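You operate a simulated robot arm through the tools that you are given. There is no shell and no other tool. Be economical: measure what you need, move in short steps, check, and stop when the job is done.

You are at the controls of a simulated two-armed robot. One attempt, no reset.

Task
Wet the red brush and scrub the chaff off both tall strainers.
Fine: wet it at the green tub on the seal bench; hold each while you scrub it; put the brush back. Set down upright: red brush. What is to be rubbed or washed off counts as gone when no trace of it is left.

Only the result counts: the job must be done as asked and must still hold three seconds after the hand-in. Knocking over, shifting, dropping, spilling or breaking anything else fails it. Lids that push on must go on centred and level and be pressed home; caps that screw on are set level and turned clockwise until they are tight.

Robot
Two 7-joint arms with two-finger parallel grippers on one trunk, on a base that drives. Base frame: it is fixed to the floor where the robot stands at the start and does not move with it; the origin is under the middle of the robot, x ahead of it, y to its left, z up; the surface under the hand at the start is at about z = 900. Units: mm, degrees, N and s.
The left shoulder is at the start at [70, 133, 1301], the right one opposite. With the tool pointing down near the work surface each hand reaches from about 100 to 640 mm from the robot's upright axis, wherever it stands, measured 20 degrees to its own side. Places, roughly: green tub [700, -200, 900]; tall strainer with teal grip (8x8x20 cm) [500, -400, 1000]; tall strainer with yellow grip (8x8x20 cm) [500, 0, 1000]. Payload 1.57 kg a hand.
Tool frame (each hand has its own): the origin (TCP) lies between the finger pads and is the grasp point; the fingertips stand 30 mm ahead of it; z points along the fingers, y is the line along which they close. The gripper opens to 80 mm. The fingers are 17 mm wide and 12 mm thick; the gripper's body (40 by 82 mm) begins 80 mm behind the TCP.
Orientation is told as [roll, pitch, yaw] about the base's x, y, z axes, in that order, counted from this pose: with the fingers straight down and closing along the base's y, the tool's x points along the base's -x, its y along +y and its z along -z.

Tools
- The arms move only by the tool move_arm. It takes "left_steps", "right_steps" or both (then of equal length, played together; a hand with none holds still); each is a list that holds one entry, the list of rows, each a list of 7 numbers: the turn, a rotation vector about the tool's x, y, z in degrees, then the shift along the tool's x, y, z in mm, then the opening in per cent of the stroke, from 0 (shut) to 100 (fully open). In form: [[[rx, ry, rz, x, y, z, grip], ...]]. A call has 1 to 8 rows; each row is the pose to reach, as a shift and turn from the pose commanded when the call began, along the tool's axes at that moment. A row lasts 0.2 s, in which the tool goes at most 50 mm and 8.6 degrees; a call with a longer step from one row to the next is refused whole, and so is a gripper value outside its range. A pose out of reach is approached as far as the arm can. The call stops where the force on the tool passes 40 N (or 10 N more than at its start, if that is more) or the arm is blocked; 0.2 s more then pass. Each finger travels about 153 mm/s and halts on what it meets, pressing with about 28 N; the grip force reading is that of the motor and also rises with nothing between the fingers. The clock runs only during rows and for 0.2 s after the last one: add rows that repeat a pose to give the fingers time. The reply holds the time, the measured pose of the TCP, the force on the tool along the base axes, the opening and the grip force, in the units named above and with some noise, with the torque about the TCP (base axes, N m) and any sound that the robot's microphone picked up.
- Cameras (640 x 400 px; columns grow to the right, rows downward): "scene" is now at [133.3, -22.7, 1525.9]; the picture's right is [-0.25, -0.97, 0.00], its down [-0.58, 0.15, -0.80] and it looks along [0.77, -0.20, -0.60] (base axes); focal length 257 px, centre (320, 200). "left" rides on the left gripper at [72, 7, -122] in its tool frame; the picture's right is [-0.09, 1.00, 0.00], its down [-0.84, -0.08, -0.54] and it looks along [-0.54, -0.05, 0.84] (tool axes); focal length 238 px, centre (320, 200). "right" rides on the right gripper at [72, -7, -122] in its tool frame; the picture's right is [0.09, 1.00, 0.00], its down [-0.84, 0.08, -0.54] and it looks along [-0.54, 0.05, 0.84] (tool axes); focal length 238 px, centre (320, 200). There is no depth. A picture from a camera that has moved, and an enlarged one, comes with that camera's place and axes in the base frame and with its lens.
- grab_frame(camera): a new picture of that camera. No time passes.
- move_column(by): slides the trunk up (or, below 0, down) by that many mm; the arms and the scene camera ride with it, the base frame stays. It gives what a move gives, with no picture.
- roll_base(legs): drives the robot by 1 to 6 legs, each [ahead, left, turn to the left] in mm, mm and degrees, along the robot's own axes; the way and the turn of a leg run together, so that a leg with both is an arc; at most 1500 mm and 180 degrees a leg. The arms and the cameras ride along, it lands a little off, and it stops where it bumps. It gives what a move gives.
- pan_tilt(pan, tilt): turns the head with the scene camera to pan (to the left, within 86 degrees either way) and tilt (down, from -29 to 69), counted from straight ahead of the robot. It gives what a move gives.
- close_up(camera, box): a new picture of the part [left, top, right, bottom] of that camera's present view, enlarged. No time passes.
- finish_job(): hands the job in; it is judged then, once.

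Go step by step. Nothing tells you exact positions but the pictures and the camera data: compare them with the known pose of the tool, close in by small moves and look again before you grip or let go. The budget is 120 turns and 100 pictures, counting those below and the enlarged ones. Unless the task says otherwise, let go and move clear before handing in, and close with one line.

The tools are called after "Emit:" as a command line: name --argument value ..., lists and objects as JSON in quotes. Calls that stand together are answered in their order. move_arm: Moves the arms, as the interface text tells. Its arguments: {"type":"object","properties":{"left_steps":{"type":"array","items":{"type":"array","items":{"type":"array","items":{"type":"number"}}}},"right_steps":{"type":"array","items":{"type":"array","items":{"type":"array","items":{"type":"number"}}}}},"required":[]} The other tools are called the same way: move_column (by) slides the trunk up or down; roll_base (legs) drives the base; pan_tilt (pan, tilt) turns the head that bears the scene camera; grab_frame (camera) takes a picture; close_up (camera, box) takes an enlarged picture of a part of a camera's view; finish_job () hands the job in.

At the start:

```text
time: 0.0
left_ee_pos: [328.9, 26.8, 1370.8]
left_orientation: [0.1, 0.0, 0.0]
left_ft_force: [0.7, 0.7, 0.0]
left_wrist_torque: [-0.06, -0.03, -0.01]
left_opening: 80.1
left_finger_force: 0.1
right_ee_pos: [410.3, -370.7, 1344.6]
right_orientation: [0.0, -0.1, -0.1]
right_ft_force: [0.0, 0.4, -0.1]
right_wrist_torque: [-0.01, -0.02, 0.0]
right_opening: 79.8
right_finger_force: 0.1
trunk travel left (down, up): [-875.0, 65.0]
robot x, y, heading: [-1.5, 3.4, -0.2]
head pan, tilt: [-14.6, 37.1]
```

scene: 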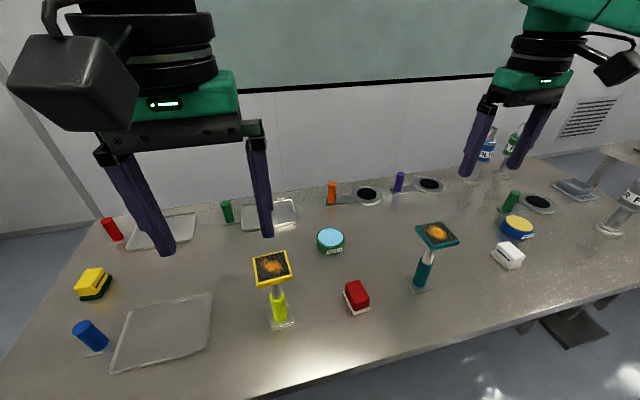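
right: 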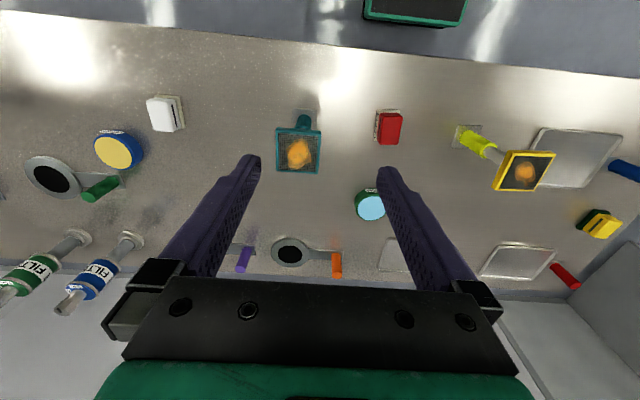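
left: 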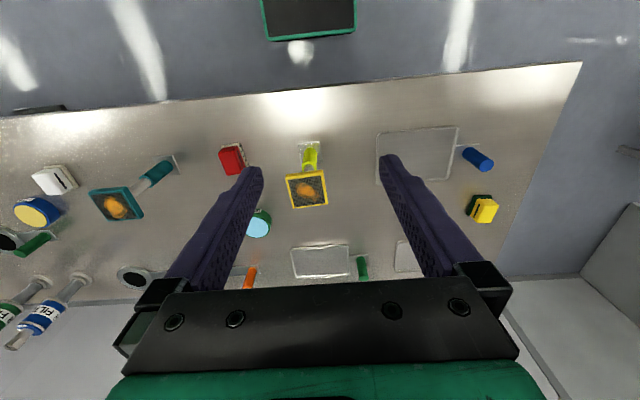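

I see two tall strainers with orange chaff, a red brush between them, and a green tub with light-blue liquid. I'll take closer looks first.

Emit:
close_up --camera "scene" --box '[230, 210, 390, 340]'

Emit:
close_up --camera "scene" --box '[380, 200, 540, 300]'

Emit:
close_up --camera "right" --box '[240, 80, 440, 230]'

```text
3.08 times, centred on (310, 275) of scene
camera zoom: at [133.3, -22.7, 1525.9], right [-0.25, -0.97, 0.0], down [-0.58, 0.15, -0.8], along [0.77, -0.2, -0.6], focal length 792 px, centre (351, -31)
```

zoom: 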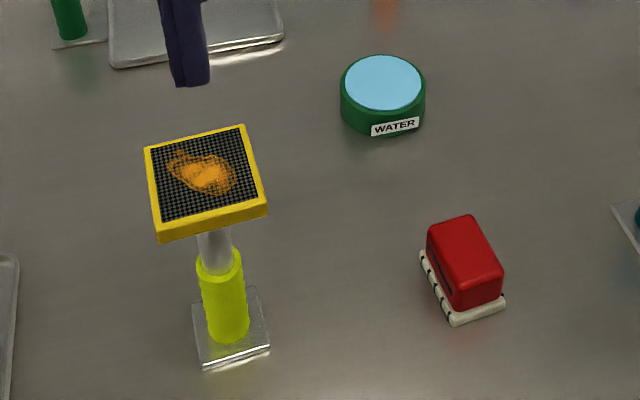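

```text
4.00 times, centred on (460, 250) of scene
camera zoom: at [133.3, -22.7, 1525.9], right [-0.25, -0.97, 0.0], down [-0.58, 0.15, -0.8], along [0.77, -0.2, -0.6], focal length 1029 px, centre (-240, 0)
```

zoom: 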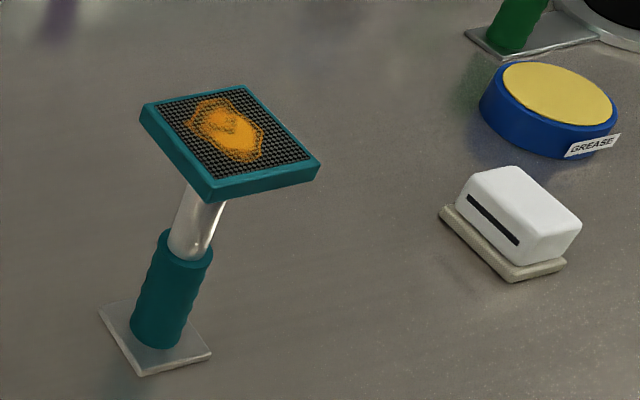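

```text
2.67 times, centred on (340, 155) of right
camera zoom: at [337.8, -376.9, 1467.0], right [-0.09, 1.0, 0.0], down [0.84, 0.08, 0.54], along [0.54, 0.05, -0.84], focal length 636 px, centre (267, 320)
```

zoom: 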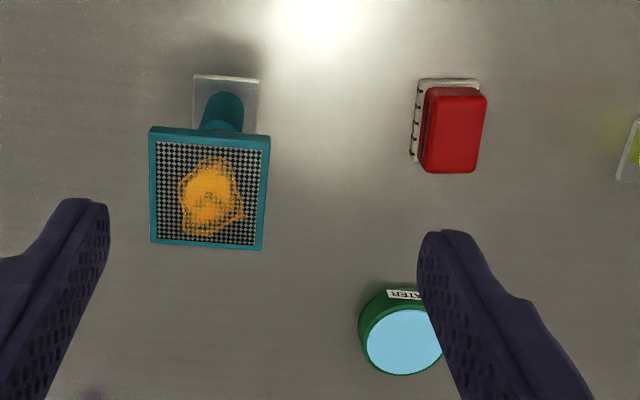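

The table's near edge is at about x=350. The tub is a little beyond reach, so I need to know how far the base can roll ahead; I'll look down.

Emit:
pan_tilt --pan 0 --tilt 69

Emit:
grab_frame --camera "scene"

```text
time: 1.0
left_ee_pos: [328.6, 27.2, 1370.9]
left_orientation: [0.0, 0.0, 0.0]
left_ft_force: [-0.2, 0.4, -0.3]
left_wrist_torque: [0.01, 0.0, -0.01]
left_opening: 79.8
left_finger_force: 0.0
right_ee_pos: [408.8, -370.7, 1344.8]
right_orientation: [0.1, 0.0, 0.0]
right_ft_force: [-0.2, 0.2, -0.8]
right_wrist_torque: [0.01, -0.02, -0.01]
right_opening: 80.0
right_finger_force: 0.0
trunk travel left (down, up): [-875.0, 65.0]
robot x, y, heading: [0.5, -4.3, 0.0]
head pan, tilt: [0.0, 68.8]
```

```text
93 pictures are left
camera scene: at [105.2, -0.9, 1485.4], right [0.0, -1.0, 0.0], down [-0.93, 0.0, -0.36], along [0.36, 0.0, -0.93], focal length 257 px, centre (320, 200)
```

scene: 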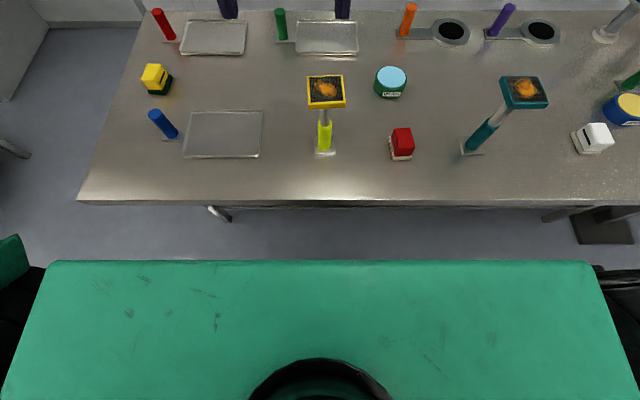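

The gap between base front (~x=225) and the table edge (~x=340) allows about 100 mm, so I roll ahead 90 mm.

Emit:
roll_base --legs '[[90, 0, 0]]'

Emit:
pan_tilt --pan -12 --tilt 50

Emit:
grab_frame --camera "scene"

Emit:
grab_frame --camera "right"

```text
time: 2.1
left_ee_pos: [409.6, 28.2, 1372.8]
left_orientation: [0.0, -0.4, 0.1]
left_ft_force: [-0.3, 0.1, 0.0]
left_wrist_torque: [-0.04, -0.05, 0.01]
left_opening: 79.9
left_finger_force: 0.1
right_ee_pos: [489.8, -370.5, 1348.1]
right_orientation: [0.0, -0.5, 0.1]
right_ft_force: [-0.4, 0.7, 0.1]
right_wrist_torque: [0.03, -0.05, 0.01]
right_opening: 80.0
right_finger_force: 0.1
trunk travel left (down, up): [-875.0, 65.0]
robot x, y, heading: [92.9, 2.4, 0.2]
head pan, tilt: [0.0, 68.8]
```

```text
time: 2.9
left_ee_pos: [418.5, 28.4, 1369.9]
left_orientation: [0.0, 0.0, 0.0]
left_ft_force: [0.7, -1.3, 0.0]
left_wrist_torque: [0.0, 0.06, 0.02]
left_opening: 79.8
left_finger_force: 0.1
right_ee_pos: [500.5, -369.4, 1344.6]
right_orientation: [0.0, 0.1, 0.0]
right_ft_force: [0.6, -0.7, -0.8]
right_wrist_torque: [0.0, 0.01, -0.02]
right_opening: 79.8
right_finger_force: 0.0
trunk travel left (down, up): [-875.0, 65.0]
robot x, y, heading: [86.0, 1.2, 0.1]
head pan, tilt: [-12.0, 50.0]
```

```text
92 pictures are left
camera scene: at [215.1, -16.6, 1507.1], right [-0.21, -0.98, 0.0], down [-0.75, 0.16, -0.64], along [0.63, -0.13, -0.77], focal length 257 px, centre (320, 200)
```

scene: 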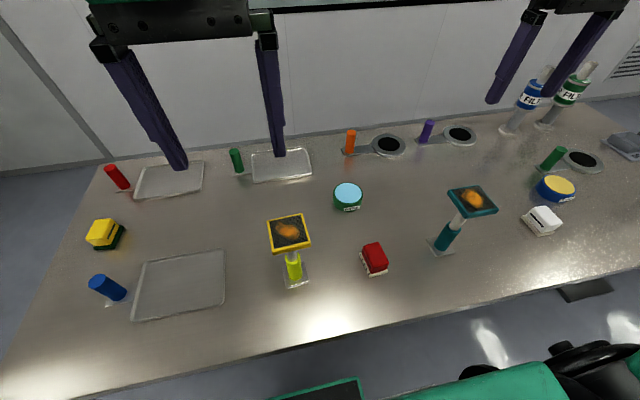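

```text
91 pictures are left
camera right: at [428.7, -376.6, 1466.9], right [-0.09, 1.0, 0.0], down [0.84, 0.08, 0.54], along [0.54, 0.05, -0.84], focal length 238 px, centre (320, 200)
```

right: 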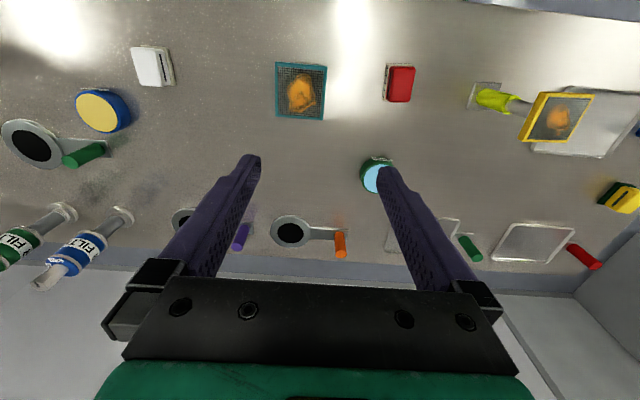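

The arms follow the base. Now I bring the right hand above the red brush.

Emit:
move_arm --right_steps '[[[0, 0, 0, 4, 40, 10, 100], [0, 0, 0, 8, 80, 30, 100], [0, 0, 0, 12, 115, 60, 100], [0, 0, 0, 16, 140, 100, 100], [0, 0, 0, 20, 155, 145, 100], [0, 0, 0, 25, 161, 190, 100], [0, 0, 0, 25, 161, 190, 100]]]'

Emit:
grab_frame --camera "right"

```text
time: 4.5
left_ee_pos: [417.4, 28.5, 1370.5]
left_orientation: [0.0, 0.0, -0.1]
left_ft_force: [0.5, 0.3, 0.1]
left_wrist_torque: [-0.01, -0.01, 0.03]
left_opening: 79.9
left_finger_force: 0.0
right_ee_pos: [473.6, -208.5, 1154.3]
right_orientation: [0.0, -0.2, 0.0]
right_ft_force: [1.0, 0.3, -0.2]
right_wrist_torque: [0.01, 0.01, 0.04]
right_opening: 80.1
right_finger_force: 0.0
trunk travel left (down, up): [-875.0, 65.0]
robot x, y, heading: [87.9, -2.2, 0.2]
head pan, tilt: [-12.0, 50.0]
```

```text
90 pictures are left
camera right: at [402.2, -215.3, 1276.7], right [-0.09, 1.0, 0.0], down [0.84, 0.08, 0.54], along [0.54, 0.05, -0.84], focal length 238 px, centre (320, 200)
```

right: 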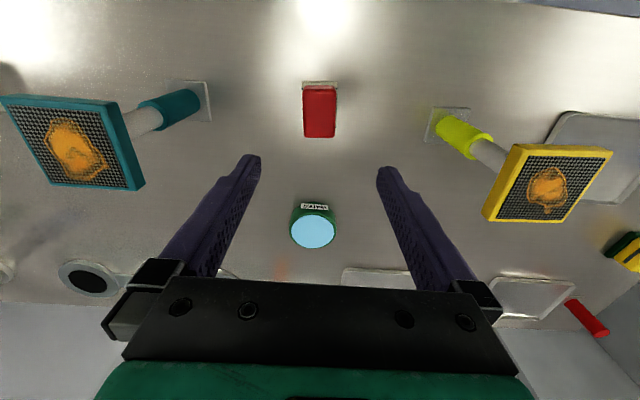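

Emit:
close_up --camera "right" --box '[260, 60, 380, 135]'

Emit:
close_up --camera "scene" --box '[330, 170, 410, 290]'

```text
5.33 times, centred on (320, 98) of right
camera zoom: at [402.2, -215.3, 1276.7], right [-0.09, 1.0, 0.0], down [0.84, 0.08, 0.54], along [0.54, 0.05, -0.84], focal length 1271 px, centre (320, 747)
```

zoom: 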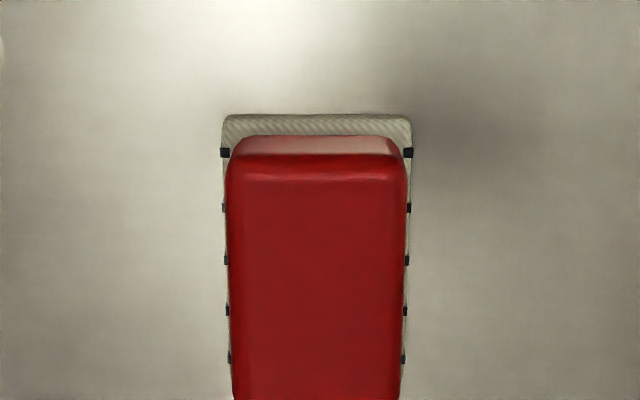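

```text
3.33 times, centred on (370, 230) of scene
camera zoom: at [213.7, -16.7, 1507.4], right [-0.21, -0.98, 0.0], down [-0.75, 0.16, -0.64], along [0.63, -0.13, -0.77], focal length 858 px, centre (153, 100)
```

zoom: 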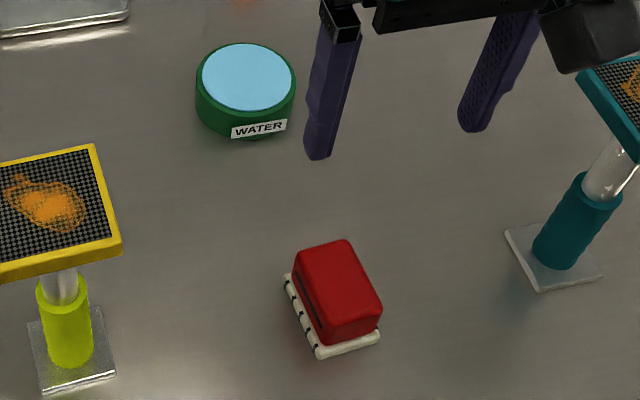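

Brush centre is about (479,-208), top z≈941, yaw ≈5°, 44 mm wide across y. Descend to a hover with matching yaw and check.

Emit:
move_arm --right_steps '[[[0, 0, -2, -2, 0, 40, 100], [0, 0, -5.3, -5, 0, 80, 100], [0, 0, -5.3, -5, 0, 120, 100], [0, 0, -5.3, -5, 0, 150, 100], [0, 0, -5.3, -5, 0, 150, 100]]]'

Emit:
grab_frame --camera "right"

Emit:
close_up --camera "scene" --box '[320, 190, 420, 290]'

```text
time: 5.7
left_ee_pos: [416.9, 28.3, 1370.5]
left_orientation: [0.1, 0.0, -0.1]
left_ft_force: [0.0, 0.5, -0.3]
left_wrist_torque: [0.01, 0.01, 0.0]
left_opening: 79.9
left_finger_force: 0.1
right_ee_pos: [479.9, -211.0, 1004.0]
right_orientation: [0.0, -0.1, 5.3]
right_ft_force: [0.3, 0.0, -0.2]
right_wrist_torque: [-0.01, 0.02, 0.02]
right_opening: 80.2
right_finger_force: 0.0
trunk travel left (down, up): [-875.0, 65.0]
robot x, y, heading: [86.5, -1.8, 0.4]
head pan, tilt: [-12.0, 50.0]
```

```text
87 pictures are left
camera right: at [409.2, -222.7, 1125.9], right [-0.18, 0.98, 0.0], down [0.83, 0.15, 0.54], along [0.53, 0.1, -0.84], focal length 238 px, centre (320, 200)
```

right: 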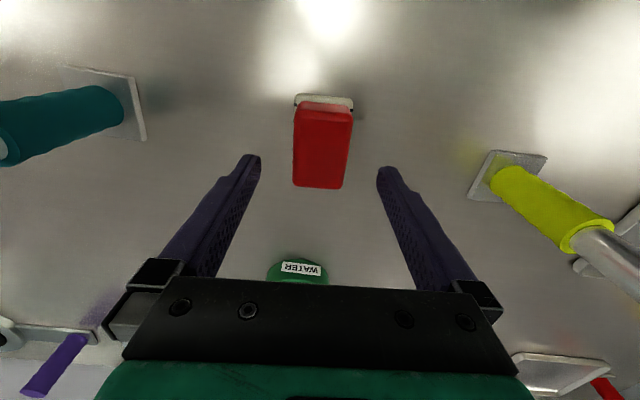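

```text
4.00 times, centred on (370, 240) of scene
camera zoom: at [213.9, -16.7, 1507.3], right [-0.21, -0.98, 0.0], down [-0.75, 0.16, -0.64], along [0.63, -0.13, -0.77], focal length 1029 px, centre (120, 40)
```

zoom: 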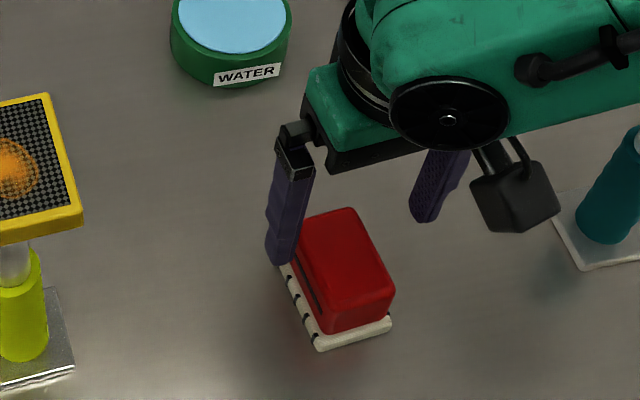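

Aligned to within a few mm; descend to grasp height and close.

Emit:
move_arm --right_steps '[[[0, 0, -1.5, 0, 2, 25, 100], [0, 0, -1.5, 0, 2, 45, 100], [0, 0, -1.5, 0, 2, 60, 100], [0, 0, -1.5, 0, 2, 60, 100], [0, 0, -1.5, 0, 2, 60, 65], [0, 0, -1.5, 0, 2, 60, 40], [0, 0, -1.5, 0, 2, 60, 40], [0, 0, -1.5, 0, 2, 60, 40]]]'

Emit:
grab_frame --camera "right"

Emit:
close_up --camera "scene" --box '[320, 190, 420, 290]'

```text
time: 7.5
left_ee_pos: [417.2, 27.3, 1370.9]
left_orientation: [0.0, 0.0, 0.0]
left_ft_force: [1.0, 0.6, 0.7]
left_wrist_torque: [-0.04, 0.0, 0.0]
left_opening: 80.0
left_finger_force: 0.1
right_ee_pos: [480.7, -206.5, 944.0]
right_orientation: [0.0, -0.2, 6.8]
right_ft_force: [0.8, -0.3, 0.0]
right_wrist_torque: [0.02, -0.02, 0.0]
right_opening: 43.4
right_finger_force: 28.2
trunk travel left (down, up): [-875.0, 65.0]
robot x, y, heading: [92.7, 0.9, 0.1]
head pan, tilt: [-12.0, 50.0]
```

```text
85 pictures are left
camera right: at [409.6, -222.0, 1067.0], right [-0.21, 0.98, 0.0], down [0.82, 0.18, 0.54], along [0.53, 0.11, -0.84], focal length 238 px, centre (320, 200)
```

right: 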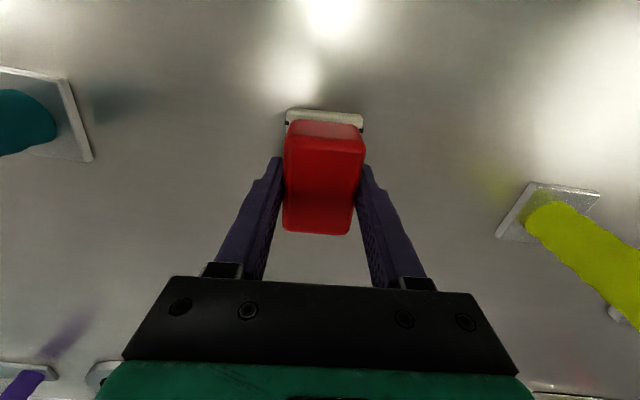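

```text
4.00 times, centred on (370, 240) of scene
camera zoom: at [214.0, -16.7, 1507.3], right [-0.21, -0.98, 0.0], down [-0.75, 0.16, -0.64], along [0.63, -0.13, -0.77], focal length 1029 px, centre (120, 40)
```

zoom: 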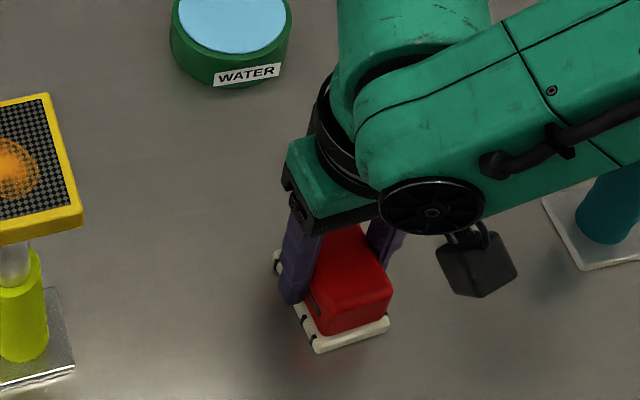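

Brush is gripped (43 mm). Lift it and carry it over the water tub at about (695,-203).

Emit:
move_arm --right_steps '[[[0, 0, 0, 0, 0, -40, 40], [0, 0, 0, 0, 0, -76, 40], [0, 0, 0, -45, -5, -76, 40], [0, 0, 0, -90, -10, -76, 40], [0, 0, 0, -135, -14, -76, 40], [0, 0, 0, -178, -18, -76, 40], [0, 0, 0, -213, -22, -76, 40], [0, 0, 0, -213, -22, -76, 40]]]'

Emit:
grab_frame --camera "right"

Emit:
close_up --camera "scene" --box '[290, 100, 450, 220]'

```text
time: 9.3
left_ee_pos: [419.1, 28.3, 1370.6]
left_orientation: [0.0, 0.1, 0.0]
left_ft_force: [-0.5, 0.2, 0.3]
left_wrist_torque: [0.0, -0.01, -0.01]
left_opening: 80.0
left_finger_force: 0.1
right_ee_pos: [629.7, -226.5, 1049.5]
right_orientation: [0.1, -0.2, 6.7]
right_ft_force: [0.3, -0.6, -0.5]
right_wrist_torque: [0.0, 0.01, -0.01]
right_opening: 43.3
right_finger_force: 27.6
right hand out of reach, approached as far as the arm can: row 5, 6, 7, 8
trunk travel left (down, up): [-875.0, 65.0]
robot x, y, heading: [86.8, -1.9, 0.1]
head pan, tilt: [-12.0, 50.0]
```

```text
83 pictures are left
camera right: at [559.0, -240.9, 1173.0], right [-0.21, 0.98, 0.0], down [0.82, 0.18, 0.54], along [0.53, 0.11, -0.84], focal length 238 px, centre (320, 200)
```

right: 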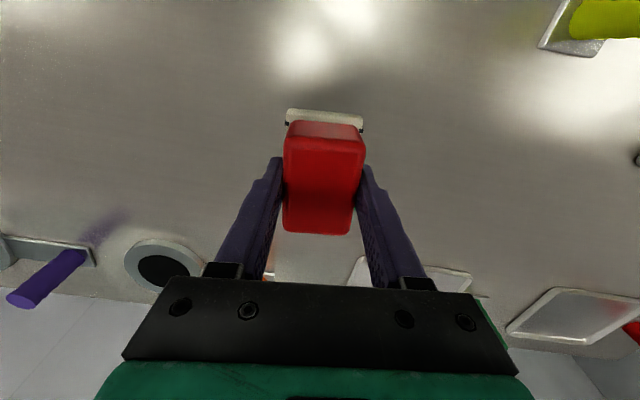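

```text
3.33 times, centred on (370, 160) of scene
camera zoom: at [214.5, -16.3, 1507.3], right [-0.21, -0.98, 0.0], down [-0.75, 0.16, -0.64], along [0.63, -0.13, -0.77], focal length 858 px, centre (153, 333)
```

zoom: 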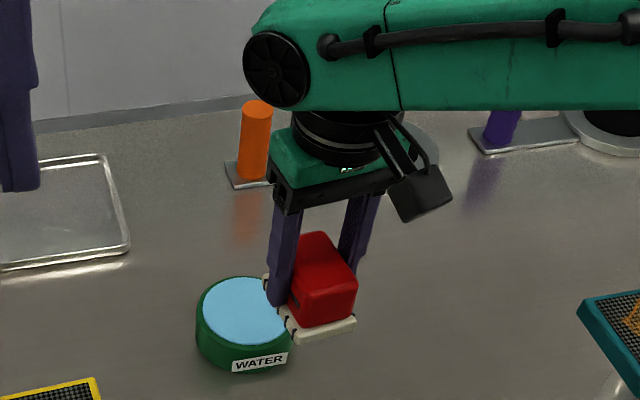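

The arm stops short at x≈630. The base is low (front top at z≈170) and can pass under the table, while the torso has ~130 mm of gap, so I roll ahead 60 mm more.

Emit:
roll_base --legs '[[60, 0, 0]]'

Emit:
move_arm --right_steps '[[[0, 0, 0, 0, 0, 0, 40], [0, 0, 0, 0, 0, 0, 40]]]'

Emit:
grab_frame --camera "scene"

```text
time: 10.3
left_ee_pos: [466.5, 29.0, 1373.4]
left_orientation: [-0.1, -0.6, 0.0]
left_ft_force: [-0.6, 0.0, -0.3]
left_wrist_torque: [0.02, -0.13, 0.0]
left_opening: 80.0
left_finger_force: 0.1
right_ee_pos: [681.4, -226.2, 1056.3]
right_orientation: [-0.1, -0.8, 6.8]
right_ft_force: [-0.6, -0.4, 0.3]
right_wrist_torque: [-0.04, -0.08, -0.02]
right_opening: 43.3
right_finger_force: 28.3
trunk travel left (down, up): [-875.0, 65.0]
robot x, y, heading: [145.4, -3.6, 0.1]
head pan, tilt: [-12.0, 50.0]
```

```text
time: 10.9
left_ee_pos: [471.4, 28.3, 1372.9]
left_orientation: [0.0, -0.2, -0.1]
left_ft_force: [-1.1, -0.8, -0.2]
left_wrist_torque: [0.0, -0.02, 0.02]
left_opening: 80.0
left_finger_force: 0.0
right_ee_pos: [685.7, -226.4, 1052.2]
right_orientation: [0.1, -0.3, 6.8]
right_ft_force: [0.4, 0.4, -1.5]
right_wrist_torque: [0.01, -0.05, 0.01]
right_opening: 43.5
right_finger_force: 28.1
trunk travel left (down, up): [-875.0, 65.0]
robot x, y, heading: [144.7, 5.7, 0.3]
head pan, tilt: [-12.0, 50.0]
```

```text
81 pictures are left
camera scene: at [268.7, -16.6, 1507.8], right [-0.21, -0.98, 0.0], down [-0.75, 0.16, -0.65], along [0.63, -0.13, -0.76], focal length 257 px, centre (320, 200)
```

scene: 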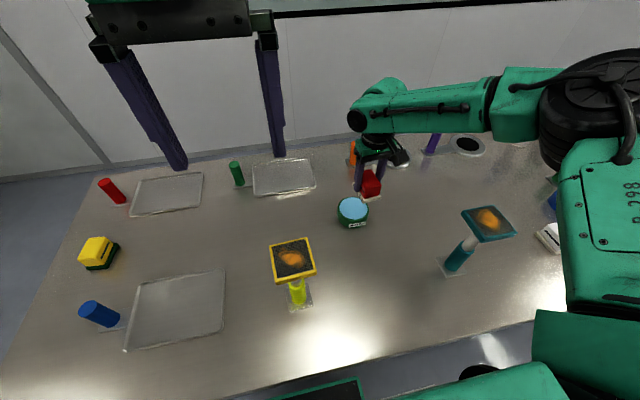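

Now over the tub region; centre the brush above it and lower a bit.

Emit:
move_arm --right_steps '[[[0, 0, 0, -6, 12, 5, 40], [0, 0, 0, -12, 23, 15, 40], [0, 0, 0, -12, 23, 15, 40]]]'

Emit:
grab_frame --camera "right"

Emit:
close_up --camera "scene" --box '[300, 130, 420, 240]'

```text
time: 11.7
left_ee_pos: [476.0, 28.2, 1371.6]
left_orientation: [0.0, -0.1, 0.1]
left_ft_force: [-0.2, -0.7, -0.1]
left_wrist_torque: [-0.01, 0.05, 0.02]
left_opening: 80.1
left_finger_force: 0.1
right_ee_pos: [679.8, -211.6, 1045.5]
right_orientation: [-0.1, -0.2, 6.9]
right_ft_force: [0.2, 0.0, -1.1]
right_wrist_torque: [-0.01, 0.01, 0.02]
right_opening: 43.5
right_finger_force: 27.5
right hand out of reach, approached as far as the arm can: row 1, 2, 3
trunk travel left (down, up): [-875.0, 65.0]
robot x, y, heading: [146.9, -0.7, 0.3]
head pan, tilt: [-12.0, 50.0]
```

```text
80 pictures are left
camera right: at [609.6, -226.4, 1167.5], right [-0.21, 0.98, 0.0], down [0.82, 0.18, 0.55], along [0.53, 0.11, -0.84], focal length 238 px, centre (320, 200)
```

right: 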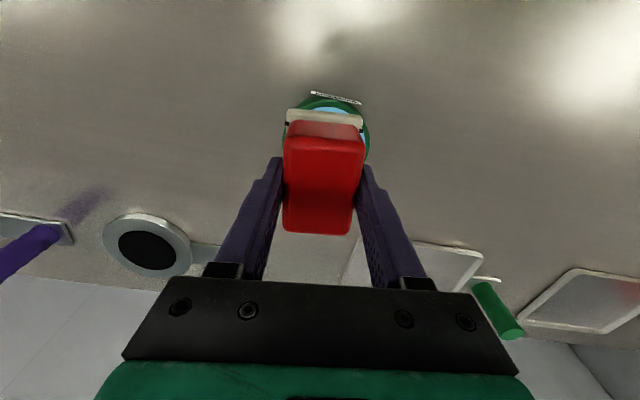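

```text
3.64 times, centred on (360, 185) of scene
camera zoom: at [273.1, -16.8, 1507.4], right [-0.21, -0.98, 0.0], down [-0.75, 0.16, -0.64], along [0.63, -0.13, -0.77], focal length 936 px, centre (174, 254)
```

zoom: 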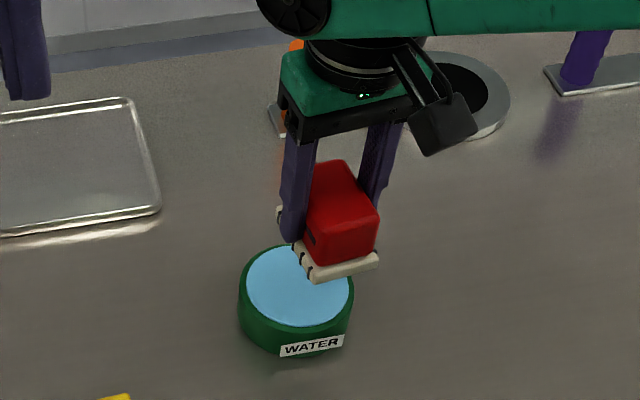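

Reach is limited by shoulder height; I'll raise the hand relative to the trunk by 100 mm and then lower the trunk by 140 mm.

Emit:
move_arm --right_steps '[[[0, 0, 0, 0, 0, -40, 40], [0, 0, 0, 0, 0, -80, 40], [0, 0, 0, 0, 0, -110, 40], [0, 0, 0, 0, 0, -110, 40]]]'

Emit:
move_column --by -140

Emit:
move_arm --right_steps '[[[0, 0, 0, 0, 0, 0, 40]]]'

Emit:
grab_frame --camera "scene"

```text
time: 12.7
left_ee_pos: [475.7, 28.4, 1370.6]
left_orientation: [0.0, 0.0, -0.1]
left_ft_force: [-0.2, 0.5, -0.8]
left_wrist_torque: [0.02, -0.01, -0.01]
left_opening: 80.3
left_finger_force: 0.0
right_ee_pos: [681.2, -211.5, 1154.9]
right_orientation: [0.0, -0.1, 6.7]
right_ft_force: [0.2, 1.5, -0.5]
right_wrist_torque: [0.0, 0.0, -0.02]
right_opening: 43.7
right_finger_force: 28.2
trunk travel left (down, up): [-875.0, 65.0]
robot x, y, heading: [149.4, -0.3, 0.2]
head pan, tilt: [-12.0, 50.0]
```

```text
time: 14.3
left_ee_pos: [476.7, 28.2, 1231.5]
left_orientation: [-0.1, -0.1, 0.0]
left_ft_force: [1.0, -0.1, 0.0]
left_wrist_torque: [0.01, 0.01, 0.01]
left_opening: 80.1
left_finger_force: 0.0
right_ee_pos: [681.8, -212.2, 1015.7]
right_orientation: [0.0, -0.2, 6.7]
right_ft_force: [0.2, -0.3, -0.5]
right_wrist_torque: [-0.01, 0.01, 0.01]
right_opening: 43.6
right_finger_force: 28.6
trunk travel left (down, up): [-735.0, 205.0]
robot x, y, heading: [145.0, 2.6, 0.0]
head pan, tilt: [-12.0, 50.0]
```

```text
time: 14.7
left_ee_pos: [477.1, 27.8, 1231.1]
left_orientation: [0.0, 0.0, 0.0]
left_ft_force: [0.1, 0.5, -0.4]
left_wrist_torque: [-0.02, -0.02, 0.01]
left_opening: 80.0
left_finger_force: 0.0
right_ee_pos: [681.9, -211.6, 1015.2]
right_orientation: [0.0, -0.3, 6.8]
right_ft_force: [0.3, -0.7, 0.0]
right_wrist_torque: [-0.04, -0.01, -0.03]
right_opening: 43.2
right_finger_force: 28.2
trunk travel left (down, up): [-735.0, 205.0]
robot x, y, heading: [146.8, -0.4, 0.1]
head pan, tilt: [-12.0, 50.0]
```

```text
78 pictures are left
camera scene: at [273.6, -16.6, 1367.3], right [-0.21, -0.98, 0.0], down [-0.75, 0.16, -0.64], along [0.63, -0.13, -0.77], focal length 257 px, centre (320, 200)
```

scene: 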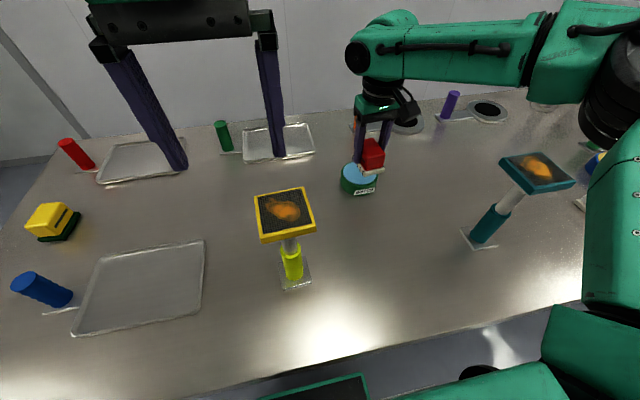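

Emit:
close_up --camera "scene" --box '[310, 120, 410, 210]'

Emit:
grab_frame --camera "right"

```text
4.44 times, centred on (360, 165) of scene
camera zoom: at [273.6, -16.6, 1367.3], right [-0.21, -0.98, 0.0], down [-0.75, 0.16, -0.64], along [0.63, -0.13, -0.77], focal length 1144 px, centre (142, 356)
```

zoom: 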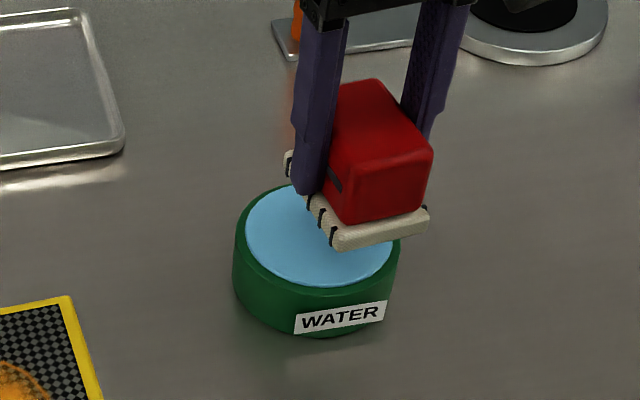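

```text
76 pictures are left
camera right: at [610.3, -226.5, 1137.7], right [-0.21, 0.98, 0.0], down [0.82, 0.18, 0.54], along [0.53, 0.11, -0.84], focal length 238 px, centre (320, 200)
```

right: 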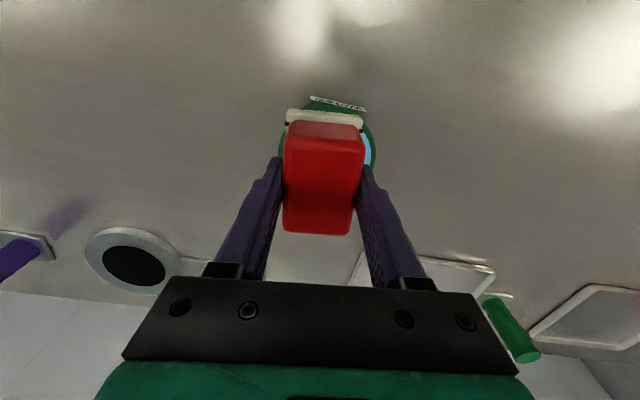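

Tub centre measured at (694,-202), rim z≈931; shift over it and lower to just above the water.

Emit:
move_arm --right_steps '[[[0, 0, 0, -7, 4, 0, 40], [0, 0, 0, -13, 8.5, 0, 40], [0, 0, 0, -13, 8.5, 15, 40], [0, 0, 0, -13, 8.5, 30, 40], [0, 0, 0, -13, 8.5, 30, 40]]]'

Emit:
close_up --camera "scene" --box '[310, 120, 410, 210]'

```text
time: 15.9
left_ee_pos: [476.0, 28.7, 1231.3]
left_orientation: [0.0, -0.1, 0.0]
left_ft_force: [-0.2, 0.8, -0.3]
left_wrist_torque: [0.0, -0.01, -0.01]
left_opening: 80.2
left_finger_force: 0.1
right_ee_pos: [693.0, -201.7, 986.0]
right_orientation: [0.0, -0.1, 6.8]
right_ft_force: [1.0, 0.6, 0.0]
right_wrist_torque: [0.01, 0.01, 0.0]
right_opening: 43.5
right_finger_force: 28.1
trunk travel left (down, up): [-735.0, 205.0]
robot x, y, heading: [146.9, -1.9, 0.1]
head pan, tilt: [-12.0, 50.0]
```

```text
4.44 times, centred on (360, 165) of scene
camera zoom: at [273.3, -16.5, 1367.3], right [-0.21, -0.98, 0.0], down [-0.75, 0.16, -0.64], along [0.63, -0.13, -0.77], focal length 1144 px, centre (142, 356)
```

zoom: 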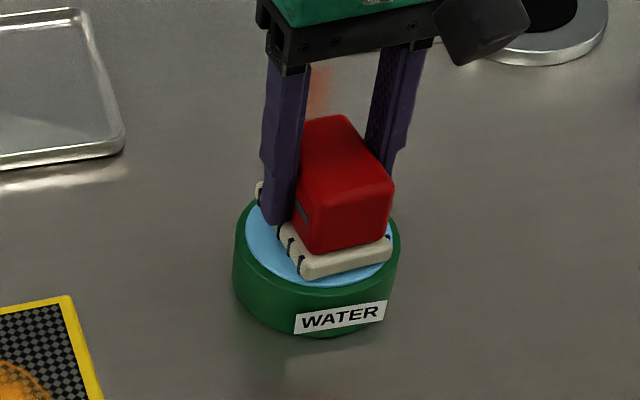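

Nearly centred. Lower in small steps until the pad touches the water.

Emit:
move_arm --right_steps '[[[0, 0, 0, 0, 2, 4, 40], [0, 0, 0, 0, 3, 8, 40], [0, 0, 0, 0, 3, 10, 40], [0, 0, 0, 0, 3, 12, 40], [0, 0, 0, 0, 3, 12, 40]]]'

Emit:
close_up --camera "scene" --box '[310, 120, 410, 210]'

```text
time: 17.1
left_ee_pos: [474.0, 27.4, 1232.9]
left_orientation: [0.1, -0.3, 0.1]
left_ft_force: [-1.6, -0.4, 1.0]
left_wrist_torque: [0.0, -0.06, 0.03]
left_opening: 80.0
left_finger_force: 0.0
right_ee_pos: [692.3, -199.0, 979.3]
right_orientation: [-0.1, -0.8, 6.7]
right_ft_force: [9.5, -9.9, 36.3]
right_wrist_torque: [-0.36, -0.25, -0.13]
right_opening: 43.4
right_finger_force: 27.9
trunk travel left (down, up): [-735.0, 205.0]
robot x, y, heading: [150.7, -0.7, 0.1]
head pan, tilt: [-12.0, 50.0]
```

```text
4.44 times, centred on (360, 165) of scene
camera zoom: at [268.8, -17.0, 1368.1], right [-0.21, -0.98, 0.0], down [-0.75, 0.16, -0.65], along [0.63, -0.13, -0.76], focal length 1144 px, centre (142, 356)
```

zoom: 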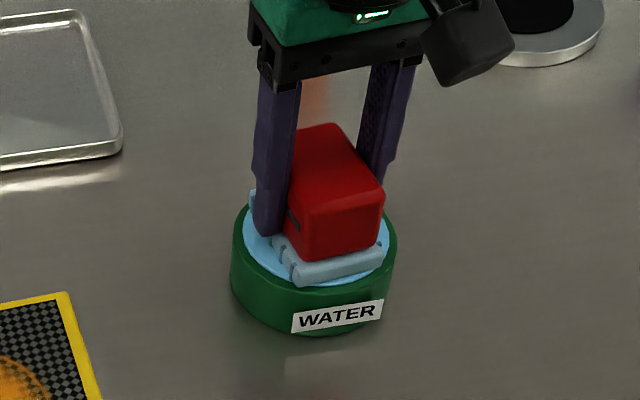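

The pad has turned wet (light blue). Lift straight up.

Emit:
move_arm --right_steps '[[[0, 0, 0, 0, 0, -10, 40], [0, 0, 0, 0, 0, -40, 40], [0, 0, 0, 0, 0, -80, 40], [0, 0, 0, 15, 0, -120, 40], [0, 0, 0, 60, 0, -160, 40], [0, 0, 0, 100, 0, -190, 40], [0, 0, 0, 130, 0, -215, 40]]]'

Emit:
grab_frame --camera "scene"

Emit:
close_up --camera "left" --box '[160, 60, 480, 260]'

```text
refused: row 5 steps farther than a row can; nothing moved
```

```text
73 pictures are left
camera scene: at [268.8, -17.0, 1368.1], right [-0.21, -0.98, 0.0], down [-0.75, 0.16, -0.65], along [0.63, -0.13, -0.76], focal length 257 px, centre (320, 200)
```

scene: 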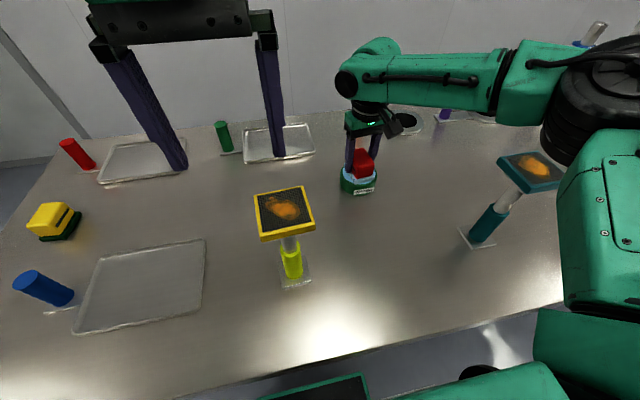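

```text
2.00 times, centred on (320, 160) of left
camera zoom: at [400.1, 34.0, 1355.0], right [0.09, 1.0, 0.0], down [0.83, -0.08, 0.55], along [0.54, -0.05, -0.84], focal length 477 px, centre (320, 280)
```

zoom: 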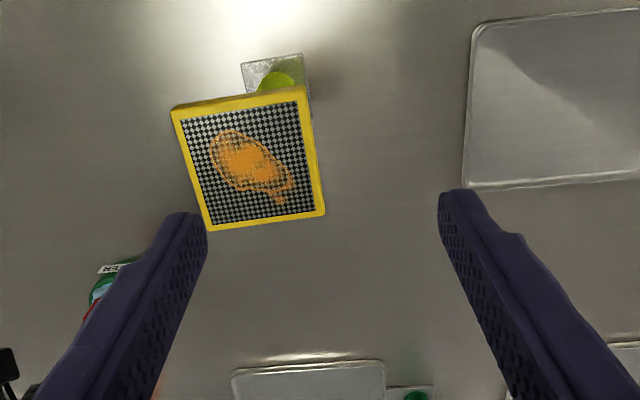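

The brush is wet. Yellow head is centred near (485,-11), z≈1098. Lift the brush and draw it back.

Emit:
move_arm --right_steps '[[[0, 0, 0, 0, 0, -10, 40], [0, 0, 0, 0, 0, -40, 40], [0, 0, 0, 0, 0, -80, 40], [0, 0, 0, 0, 0, -120, 40], [0, 0, 0, 20, 0, -155, 40], [0, 0, 0, 50, 0, -190, 40], [0, 0, 0, 80, 0, -210, 40], [0, 0, 0, 80, 0, -210, 40]]]'

Emit:
roll_base --legs '[[-60, 0, 0]]'

Emit:
move_arm --right_steps '[[[0, 0, 0, 0, 0, 0, 40]]]'

Emit:
grab_frame --camera "scene"

```text
time: 18.9
left_ee_pos: [476.5, 28.2, 1229.8]
left_orientation: [0.0, 0.0, 0.1]
left_ft_force: [0.1, -0.1, -1.1]
left_wrist_torque: [0.02, 0.04, -0.03]
left_opening: 80.1
left_finger_force: 0.1
right_ee_pos: [613.6, -207.9, 1184.1]
right_orientation: [-0.1, -0.2, 6.8]
right_ft_force: [-0.4, -0.8, -0.5]
right_wrist_torque: [0.01, 0.02, 0.02]
right_opening: 43.1
right_finger_force: 28.2
trunk travel left (down, up): [-735.0, 205.0]
robot x, y, heading: [148.9, 2.6, 0.1]
head pan, tilt: [-12.0, 50.0]
```

```text
time: 19.9
left_ee_pos: [424.6, 28.3, 1228.6]
left_orientation: [0.1, 0.3, 0.0]
left_ft_force: [0.5, 0.9, -0.5]
left_wrist_torque: [-0.05, 0.04, 0.0]
left_opening: 80.0
left_finger_force: 0.0
right_ee_pos: [558.0, -209.2, 1180.3]
right_orientation: [0.0, 0.1, 6.9]
right_ft_force: [1.0, 1.0, -0.8]
right_wrist_torque: [0.01, 0.02, -0.05]
right_opening: 43.4
right_finger_force: 28.3
trunk travel left (down, up): [-735.0, 205.0]
robot x, y, heading: [88.6, 3.1, -0.2]
head pan, tilt: [-12.0, 50.0]
```

```text
time: 20.3
left_ee_pos: [418.2, 28.5, 1230.1]
left_orientation: [0.0, 0.0, 0.1]
left_ft_force: [-0.5, -0.3, 0.5]
left_wrist_torque: [-0.01, 0.03, 0.01]
left_opening: 80.0
left_finger_force: 0.0
right_ee_pos: [553.0, -208.4, 1183.4]
right_orientation: [0.0, -0.1, 6.7]
right_ft_force: [0.2, 0.6, -1.0]
right_wrist_torque: [0.02, 0.04, 0.0]
right_opening: 43.5
right_finger_force: 28.4
trunk travel left (down, up): [-735.0, 205.0]
robot x, y, heading: [90.9, 1.2, -0.1]
head pan, tilt: [-12.0, 50.0]
```

```text
71 pictures are left
camera scene: at [214.7, -16.5, 1367.3], right [-0.21, -0.98, 0.0], down [-0.75, 0.16, -0.64], along [0.63, -0.13, -0.77], focal length 257 px, centre (320, 200)
```

scene: 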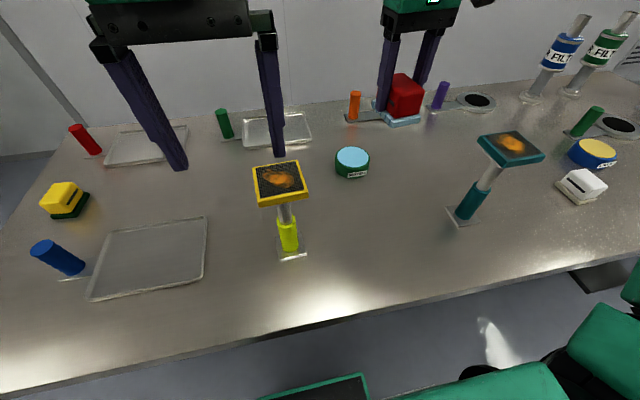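

Roll back 50 more for elbow room; then swing the left hand to a side-on, 55°-tilted pre-grasp pose left of the yellow strainer.

Emit:
roll_base --legs '[[-50, 0, 0]]'

Emit:
move_arm --left_steps '[[[3.18, -4.54, 6.1, 0, 30, 0, 100], [6.36, -9.08, 12.2, 0, 60, 0, 100], [9.53, -13.6, 18.3, 0, 90, 0, 100], [12.7, -18.2, 24.4, -10, 112, 20, 100], [15.9, -22.7, 30.5, -20, 112, 50, 100], [19.1, -27.2, 36.7, -35, 112, 80, 100], [22.2, -31.8, 42.8, -50, 112, 110, 100], [25.4, -36.3, 48.9, -62, 112, 140, 100]]]'

Emit:
grab_frame --camera "scene"

```text
time: 21.2
left_ee_pos: [376.5, 28.2, 1228.4]
left_orientation: [0.0, 0.5, 0.1]
left_ft_force: [0.7, -0.9, 0.1]
left_wrist_torque: [-0.03, 0.09, 0.02]
left_opening: 79.9
left_finger_force: 0.0
right_ee_pos: [510.3, -208.2, 1179.3]
right_orientation: [0.2, 0.4, 6.8]
right_ft_force: [0.7, -0.1, -0.2]
right_wrist_torque: [0.03, 0.05, -0.01]
right_opening: 43.8
right_finger_force: 27.5
trunk travel left (down, up): [-735.0, 205.0]
robot x, y, heading: [40.7, -0.8, -0.1]
head pan, tilt: [-12.0, 50.0]
```

```text
time: 23.0
left_ee_pos: [408.8, 121.4, 1126.5]
left_orientation: [-11.3, -40.4, -39.6]
left_ft_force: [0.3, 0.6, 0.1]
left_wrist_torque: [-0.03, -0.01, 0.01]
left_opening: 79.7
left_finger_force: 0.2
left hand out of reach, approached as far as the arm can: row 7, 8
right_ee_pos: [504.1, -210.2, 1181.3]
right_orientation: [0.0, -0.1, 6.8]
right_ft_force: [0.8, 0.0, -0.7]
right_wrist_torque: [-0.02, 0.0, 0.01]
right_opening: 43.3
right_finger_force: 28.4
trunk travel left (down, up): [-735.0, 205.0]
robot x, y, heading: [41.4, -0.4, 0.2]
head pan, tilt: [-12.0, 50.0]
```

```text
70 pictures are left
camera scene: at [165.7, -16.8, 1367.3], right [-0.21, -0.98, 0.0], down [-0.75, 0.16, -0.64], along [0.63, -0.13, -0.77], focal length 257 px, centre (320, 200)
```

scene: 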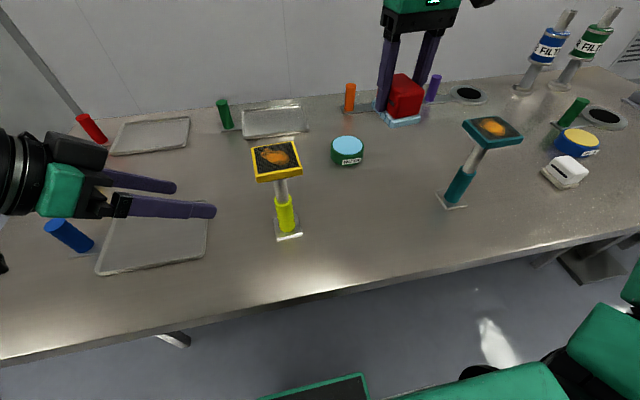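

The folded arm neared its limit; I move the hand forward a bit while finishing the rotation.

Emit:
move_arm --left_steps '[[[0, 0, 0, -3, 15, 20, 100], [0, 0, 0, -7, 30, 41, 100], [2.7, -3.8, 5.1, -7, 30, 41, 100], [5.4, -7.6, 10.2, -7, 30, 41, 100], [8, -11.5, 15.4, -7, 30, 41, 100], [8, -11.5, 15.4, -7, 30, 41, 100]]]'

Emit:
grab_frame --camera "scene"

Emit:
grab_frame --camera "left"

```text
time: 24.4
left_ee_pos: [429.7, 74.8, 1116.4]
left_orientation: [-9.5, -50.0, -41.2]
left_ft_force: [-0.4, 0.3, -0.4]
left_wrist_torque: [0.0, 0.0, -0.03]
left_opening: 79.9
left_finger_force: 0.1
left hand out of reach, approached as far as the arm can: row 1, 2, 3, 4, 5, 6
right_ee_pos: [503.0, -207.7, 1183.3]
right_orientation: [-0.1, -0.1, 6.8]
right_ft_force: [-0.2, 0.0, -1.1]
right_wrist_torque: [-0.03, -0.03, 0.0]
right_opening: 43.6
right_finger_force: 27.7
trunk travel left (down, up): [-735.0, 205.0]
robot x, y, heading: [39.5, -1.3, 0.2]
head pan, tilt: [-12.0, 50.0]
```

```text
69 pictures are left
camera scene: at [163.7, -14.9, 1367.5], right [-0.21, -0.98, 0.0], down [-0.75, 0.16, -0.64], along [0.63, -0.13, -0.77], focal length 257 px, centre (320, 200)
```

scene: 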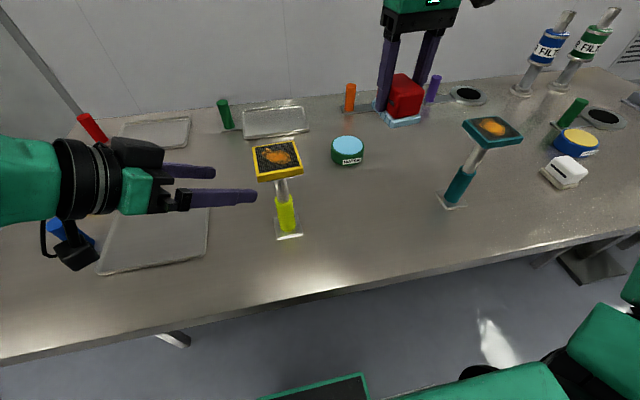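

```text
68 pictures are left
camera left: at [343.4, 184.3, 1138.5], right [0.79, 0.62, -0.03], down [0.1, -0.07, 0.99], along [0.61, -0.78, -0.11], focal length 238 px, centre (320, 200)
```

left: 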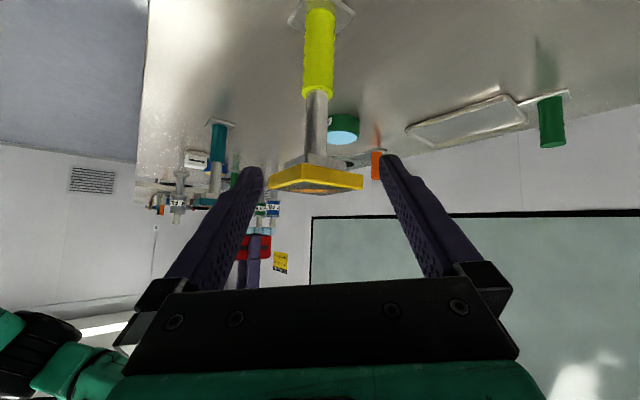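

The natural yaw for this arm here is about -41°, which is fine. Lower the hand beside the strainer and level the closing axis.

Emit:
move_arm --left_steps '[[[0, 0, 0, 17, 4, 12, 100], [-3, 0, 0, 35, 8, 24, 100], [-6, 0, 0, 52, 12, 36, 100], [-9.5, 0, 0, 69, 15.6, 47.7, 100], [-9.5, 0, 0, 69, 15.6, 47.7, 100]]]'

Emit:
grab_frame --camera "scene"

Emit:
grab_frame --camera "left"

```text
time: 25.6
left_ee_pos: [431.6, 82.4, 1032.1]
left_orientation: [0.0, -50.0, -41.2]
left_ft_force: [0.0, -0.1, -0.6]
left_wrist_torque: [-0.01, 0.0, 0.02]
left_opening: 80.1
left_finger_force: 0.0
left hand out of reach, approached as far as the arm can: row 1
right_ee_pos: [503.7, -208.2, 1181.6]
right_orientation: [0.0, 0.0, 6.8]
right_ft_force: [-0.2, -1.5, -0.9]
right_wrist_torque: [-0.03, -0.02, -0.01]
right_opening: 43.3
right_finger_force: 28.6
trunk travel left (down, up): [-735.0, 205.0]
robot x, y, heading: [42.3, -1.3, -0.2]
head pan, tilt: [-12.0, 50.0]
```

```text
67 pictures are left
camera scene: at [165.0, -16.5, 1367.3], right [-0.21, -0.98, 0.0], down [-0.75, 0.16, -0.64], along [0.63, -0.13, -0.77], focal length 257 px, centre (320, 200)
```

scene: 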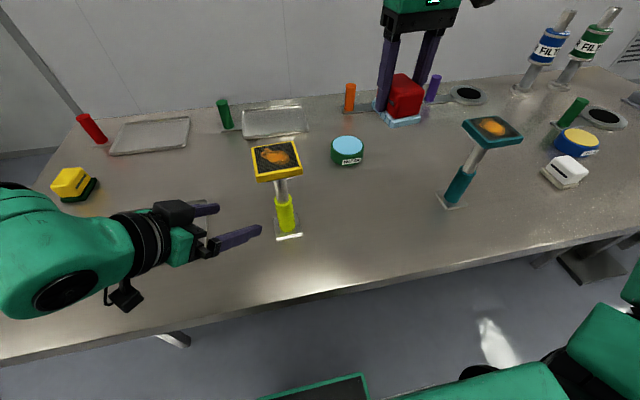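

```text
66 pictures are left
camera left: at [329.3, 179.3, 1055.6], right [0.7, 0.71, 0.07], down [0.04, -0.14, 0.99], along [0.71, -0.69, -0.13], focal length 238 px, centre (320, 200)
```

left: 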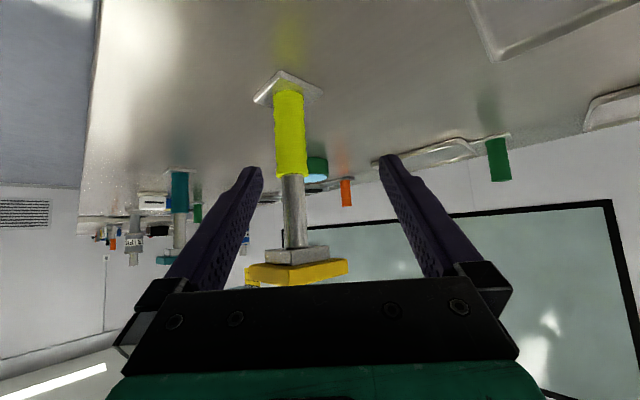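

Grip axis at (485,-10), spanning z≈905–994. Shift sideways and advance halfway.

Emit:
move_arm --left_steps '[[[0, 0, 0, -3, -17, 0, 100], [0, 0, 0, -6, -34, 0, 100], [0, 0, 0, -6, -34, 35, 100], [0, 0, 0, -6, -34, 70, 100], [0, 0, 0, -6, -34, 70, 100]]]'

Emit:
grab_frame --camera "left"

Emit:
close_up --camera "scene" --box '[180, 110, 340, 260]'

```text
time: 26.8
left_ee_pos: [449.8, 19.2, 991.2]
left_orientation: [0.1, -49.8, -41.2]
left_ft_force: [-0.1, 0.0, 1.3]
left_wrist_torque: [0.01, 0.01, 0.02]
left_opening: 79.9
left_finger_force: 0.0
right_ee_pos: [503.5, -207.5, 1182.6]
right_orientation: [0.0, -0.1, 6.8]
right_ft_force: [-0.3, -0.4, -0.1]
right_wrist_torque: [-0.01, 0.02, 0.0]
right_opening: 43.2
right_finger_force: 27.6
trunk travel left (down, up): [-735.0, 205.0]
robot x, y, heading: [39.5, 4.0, 0.4]
head pan, tilt: [-12.0, 50.0]
```

```text
65 pictures are left
camera left: at [349.2, 115.1, 1014.9], right [0.7, 0.71, 0.07], down [0.04, -0.14, 0.99], along [0.71, -0.69, -0.13], focal length 238 px, centre (320, 200)
```

left: 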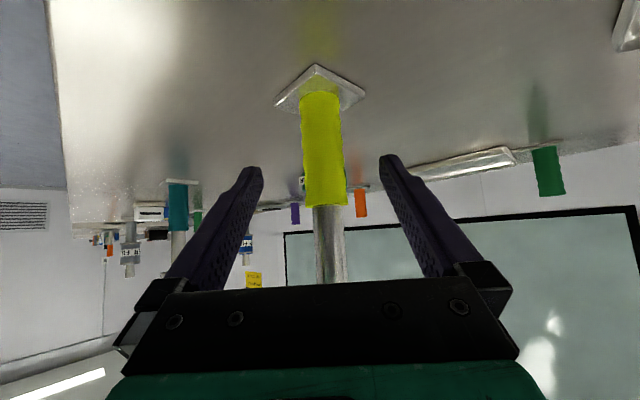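

```text
2.67 times, centred on (260, 185) of scene
camera zoom: at [164.1, -16.3, 1367.4], right [-0.21, -0.98, 0.0], down [-0.75, 0.16, -0.64], along [0.63, -0.13, -0.77], focal length 686 px, centre (480, 240)
```

zoom: 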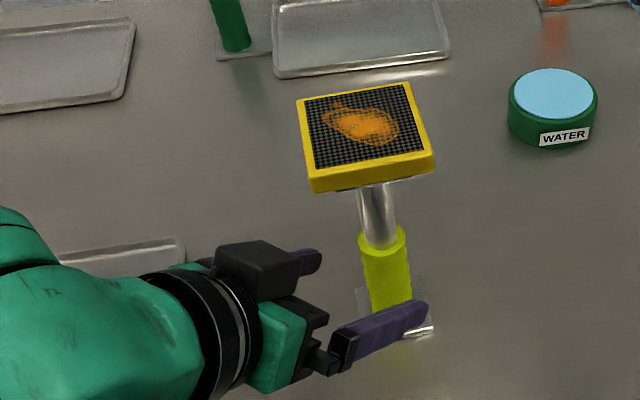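

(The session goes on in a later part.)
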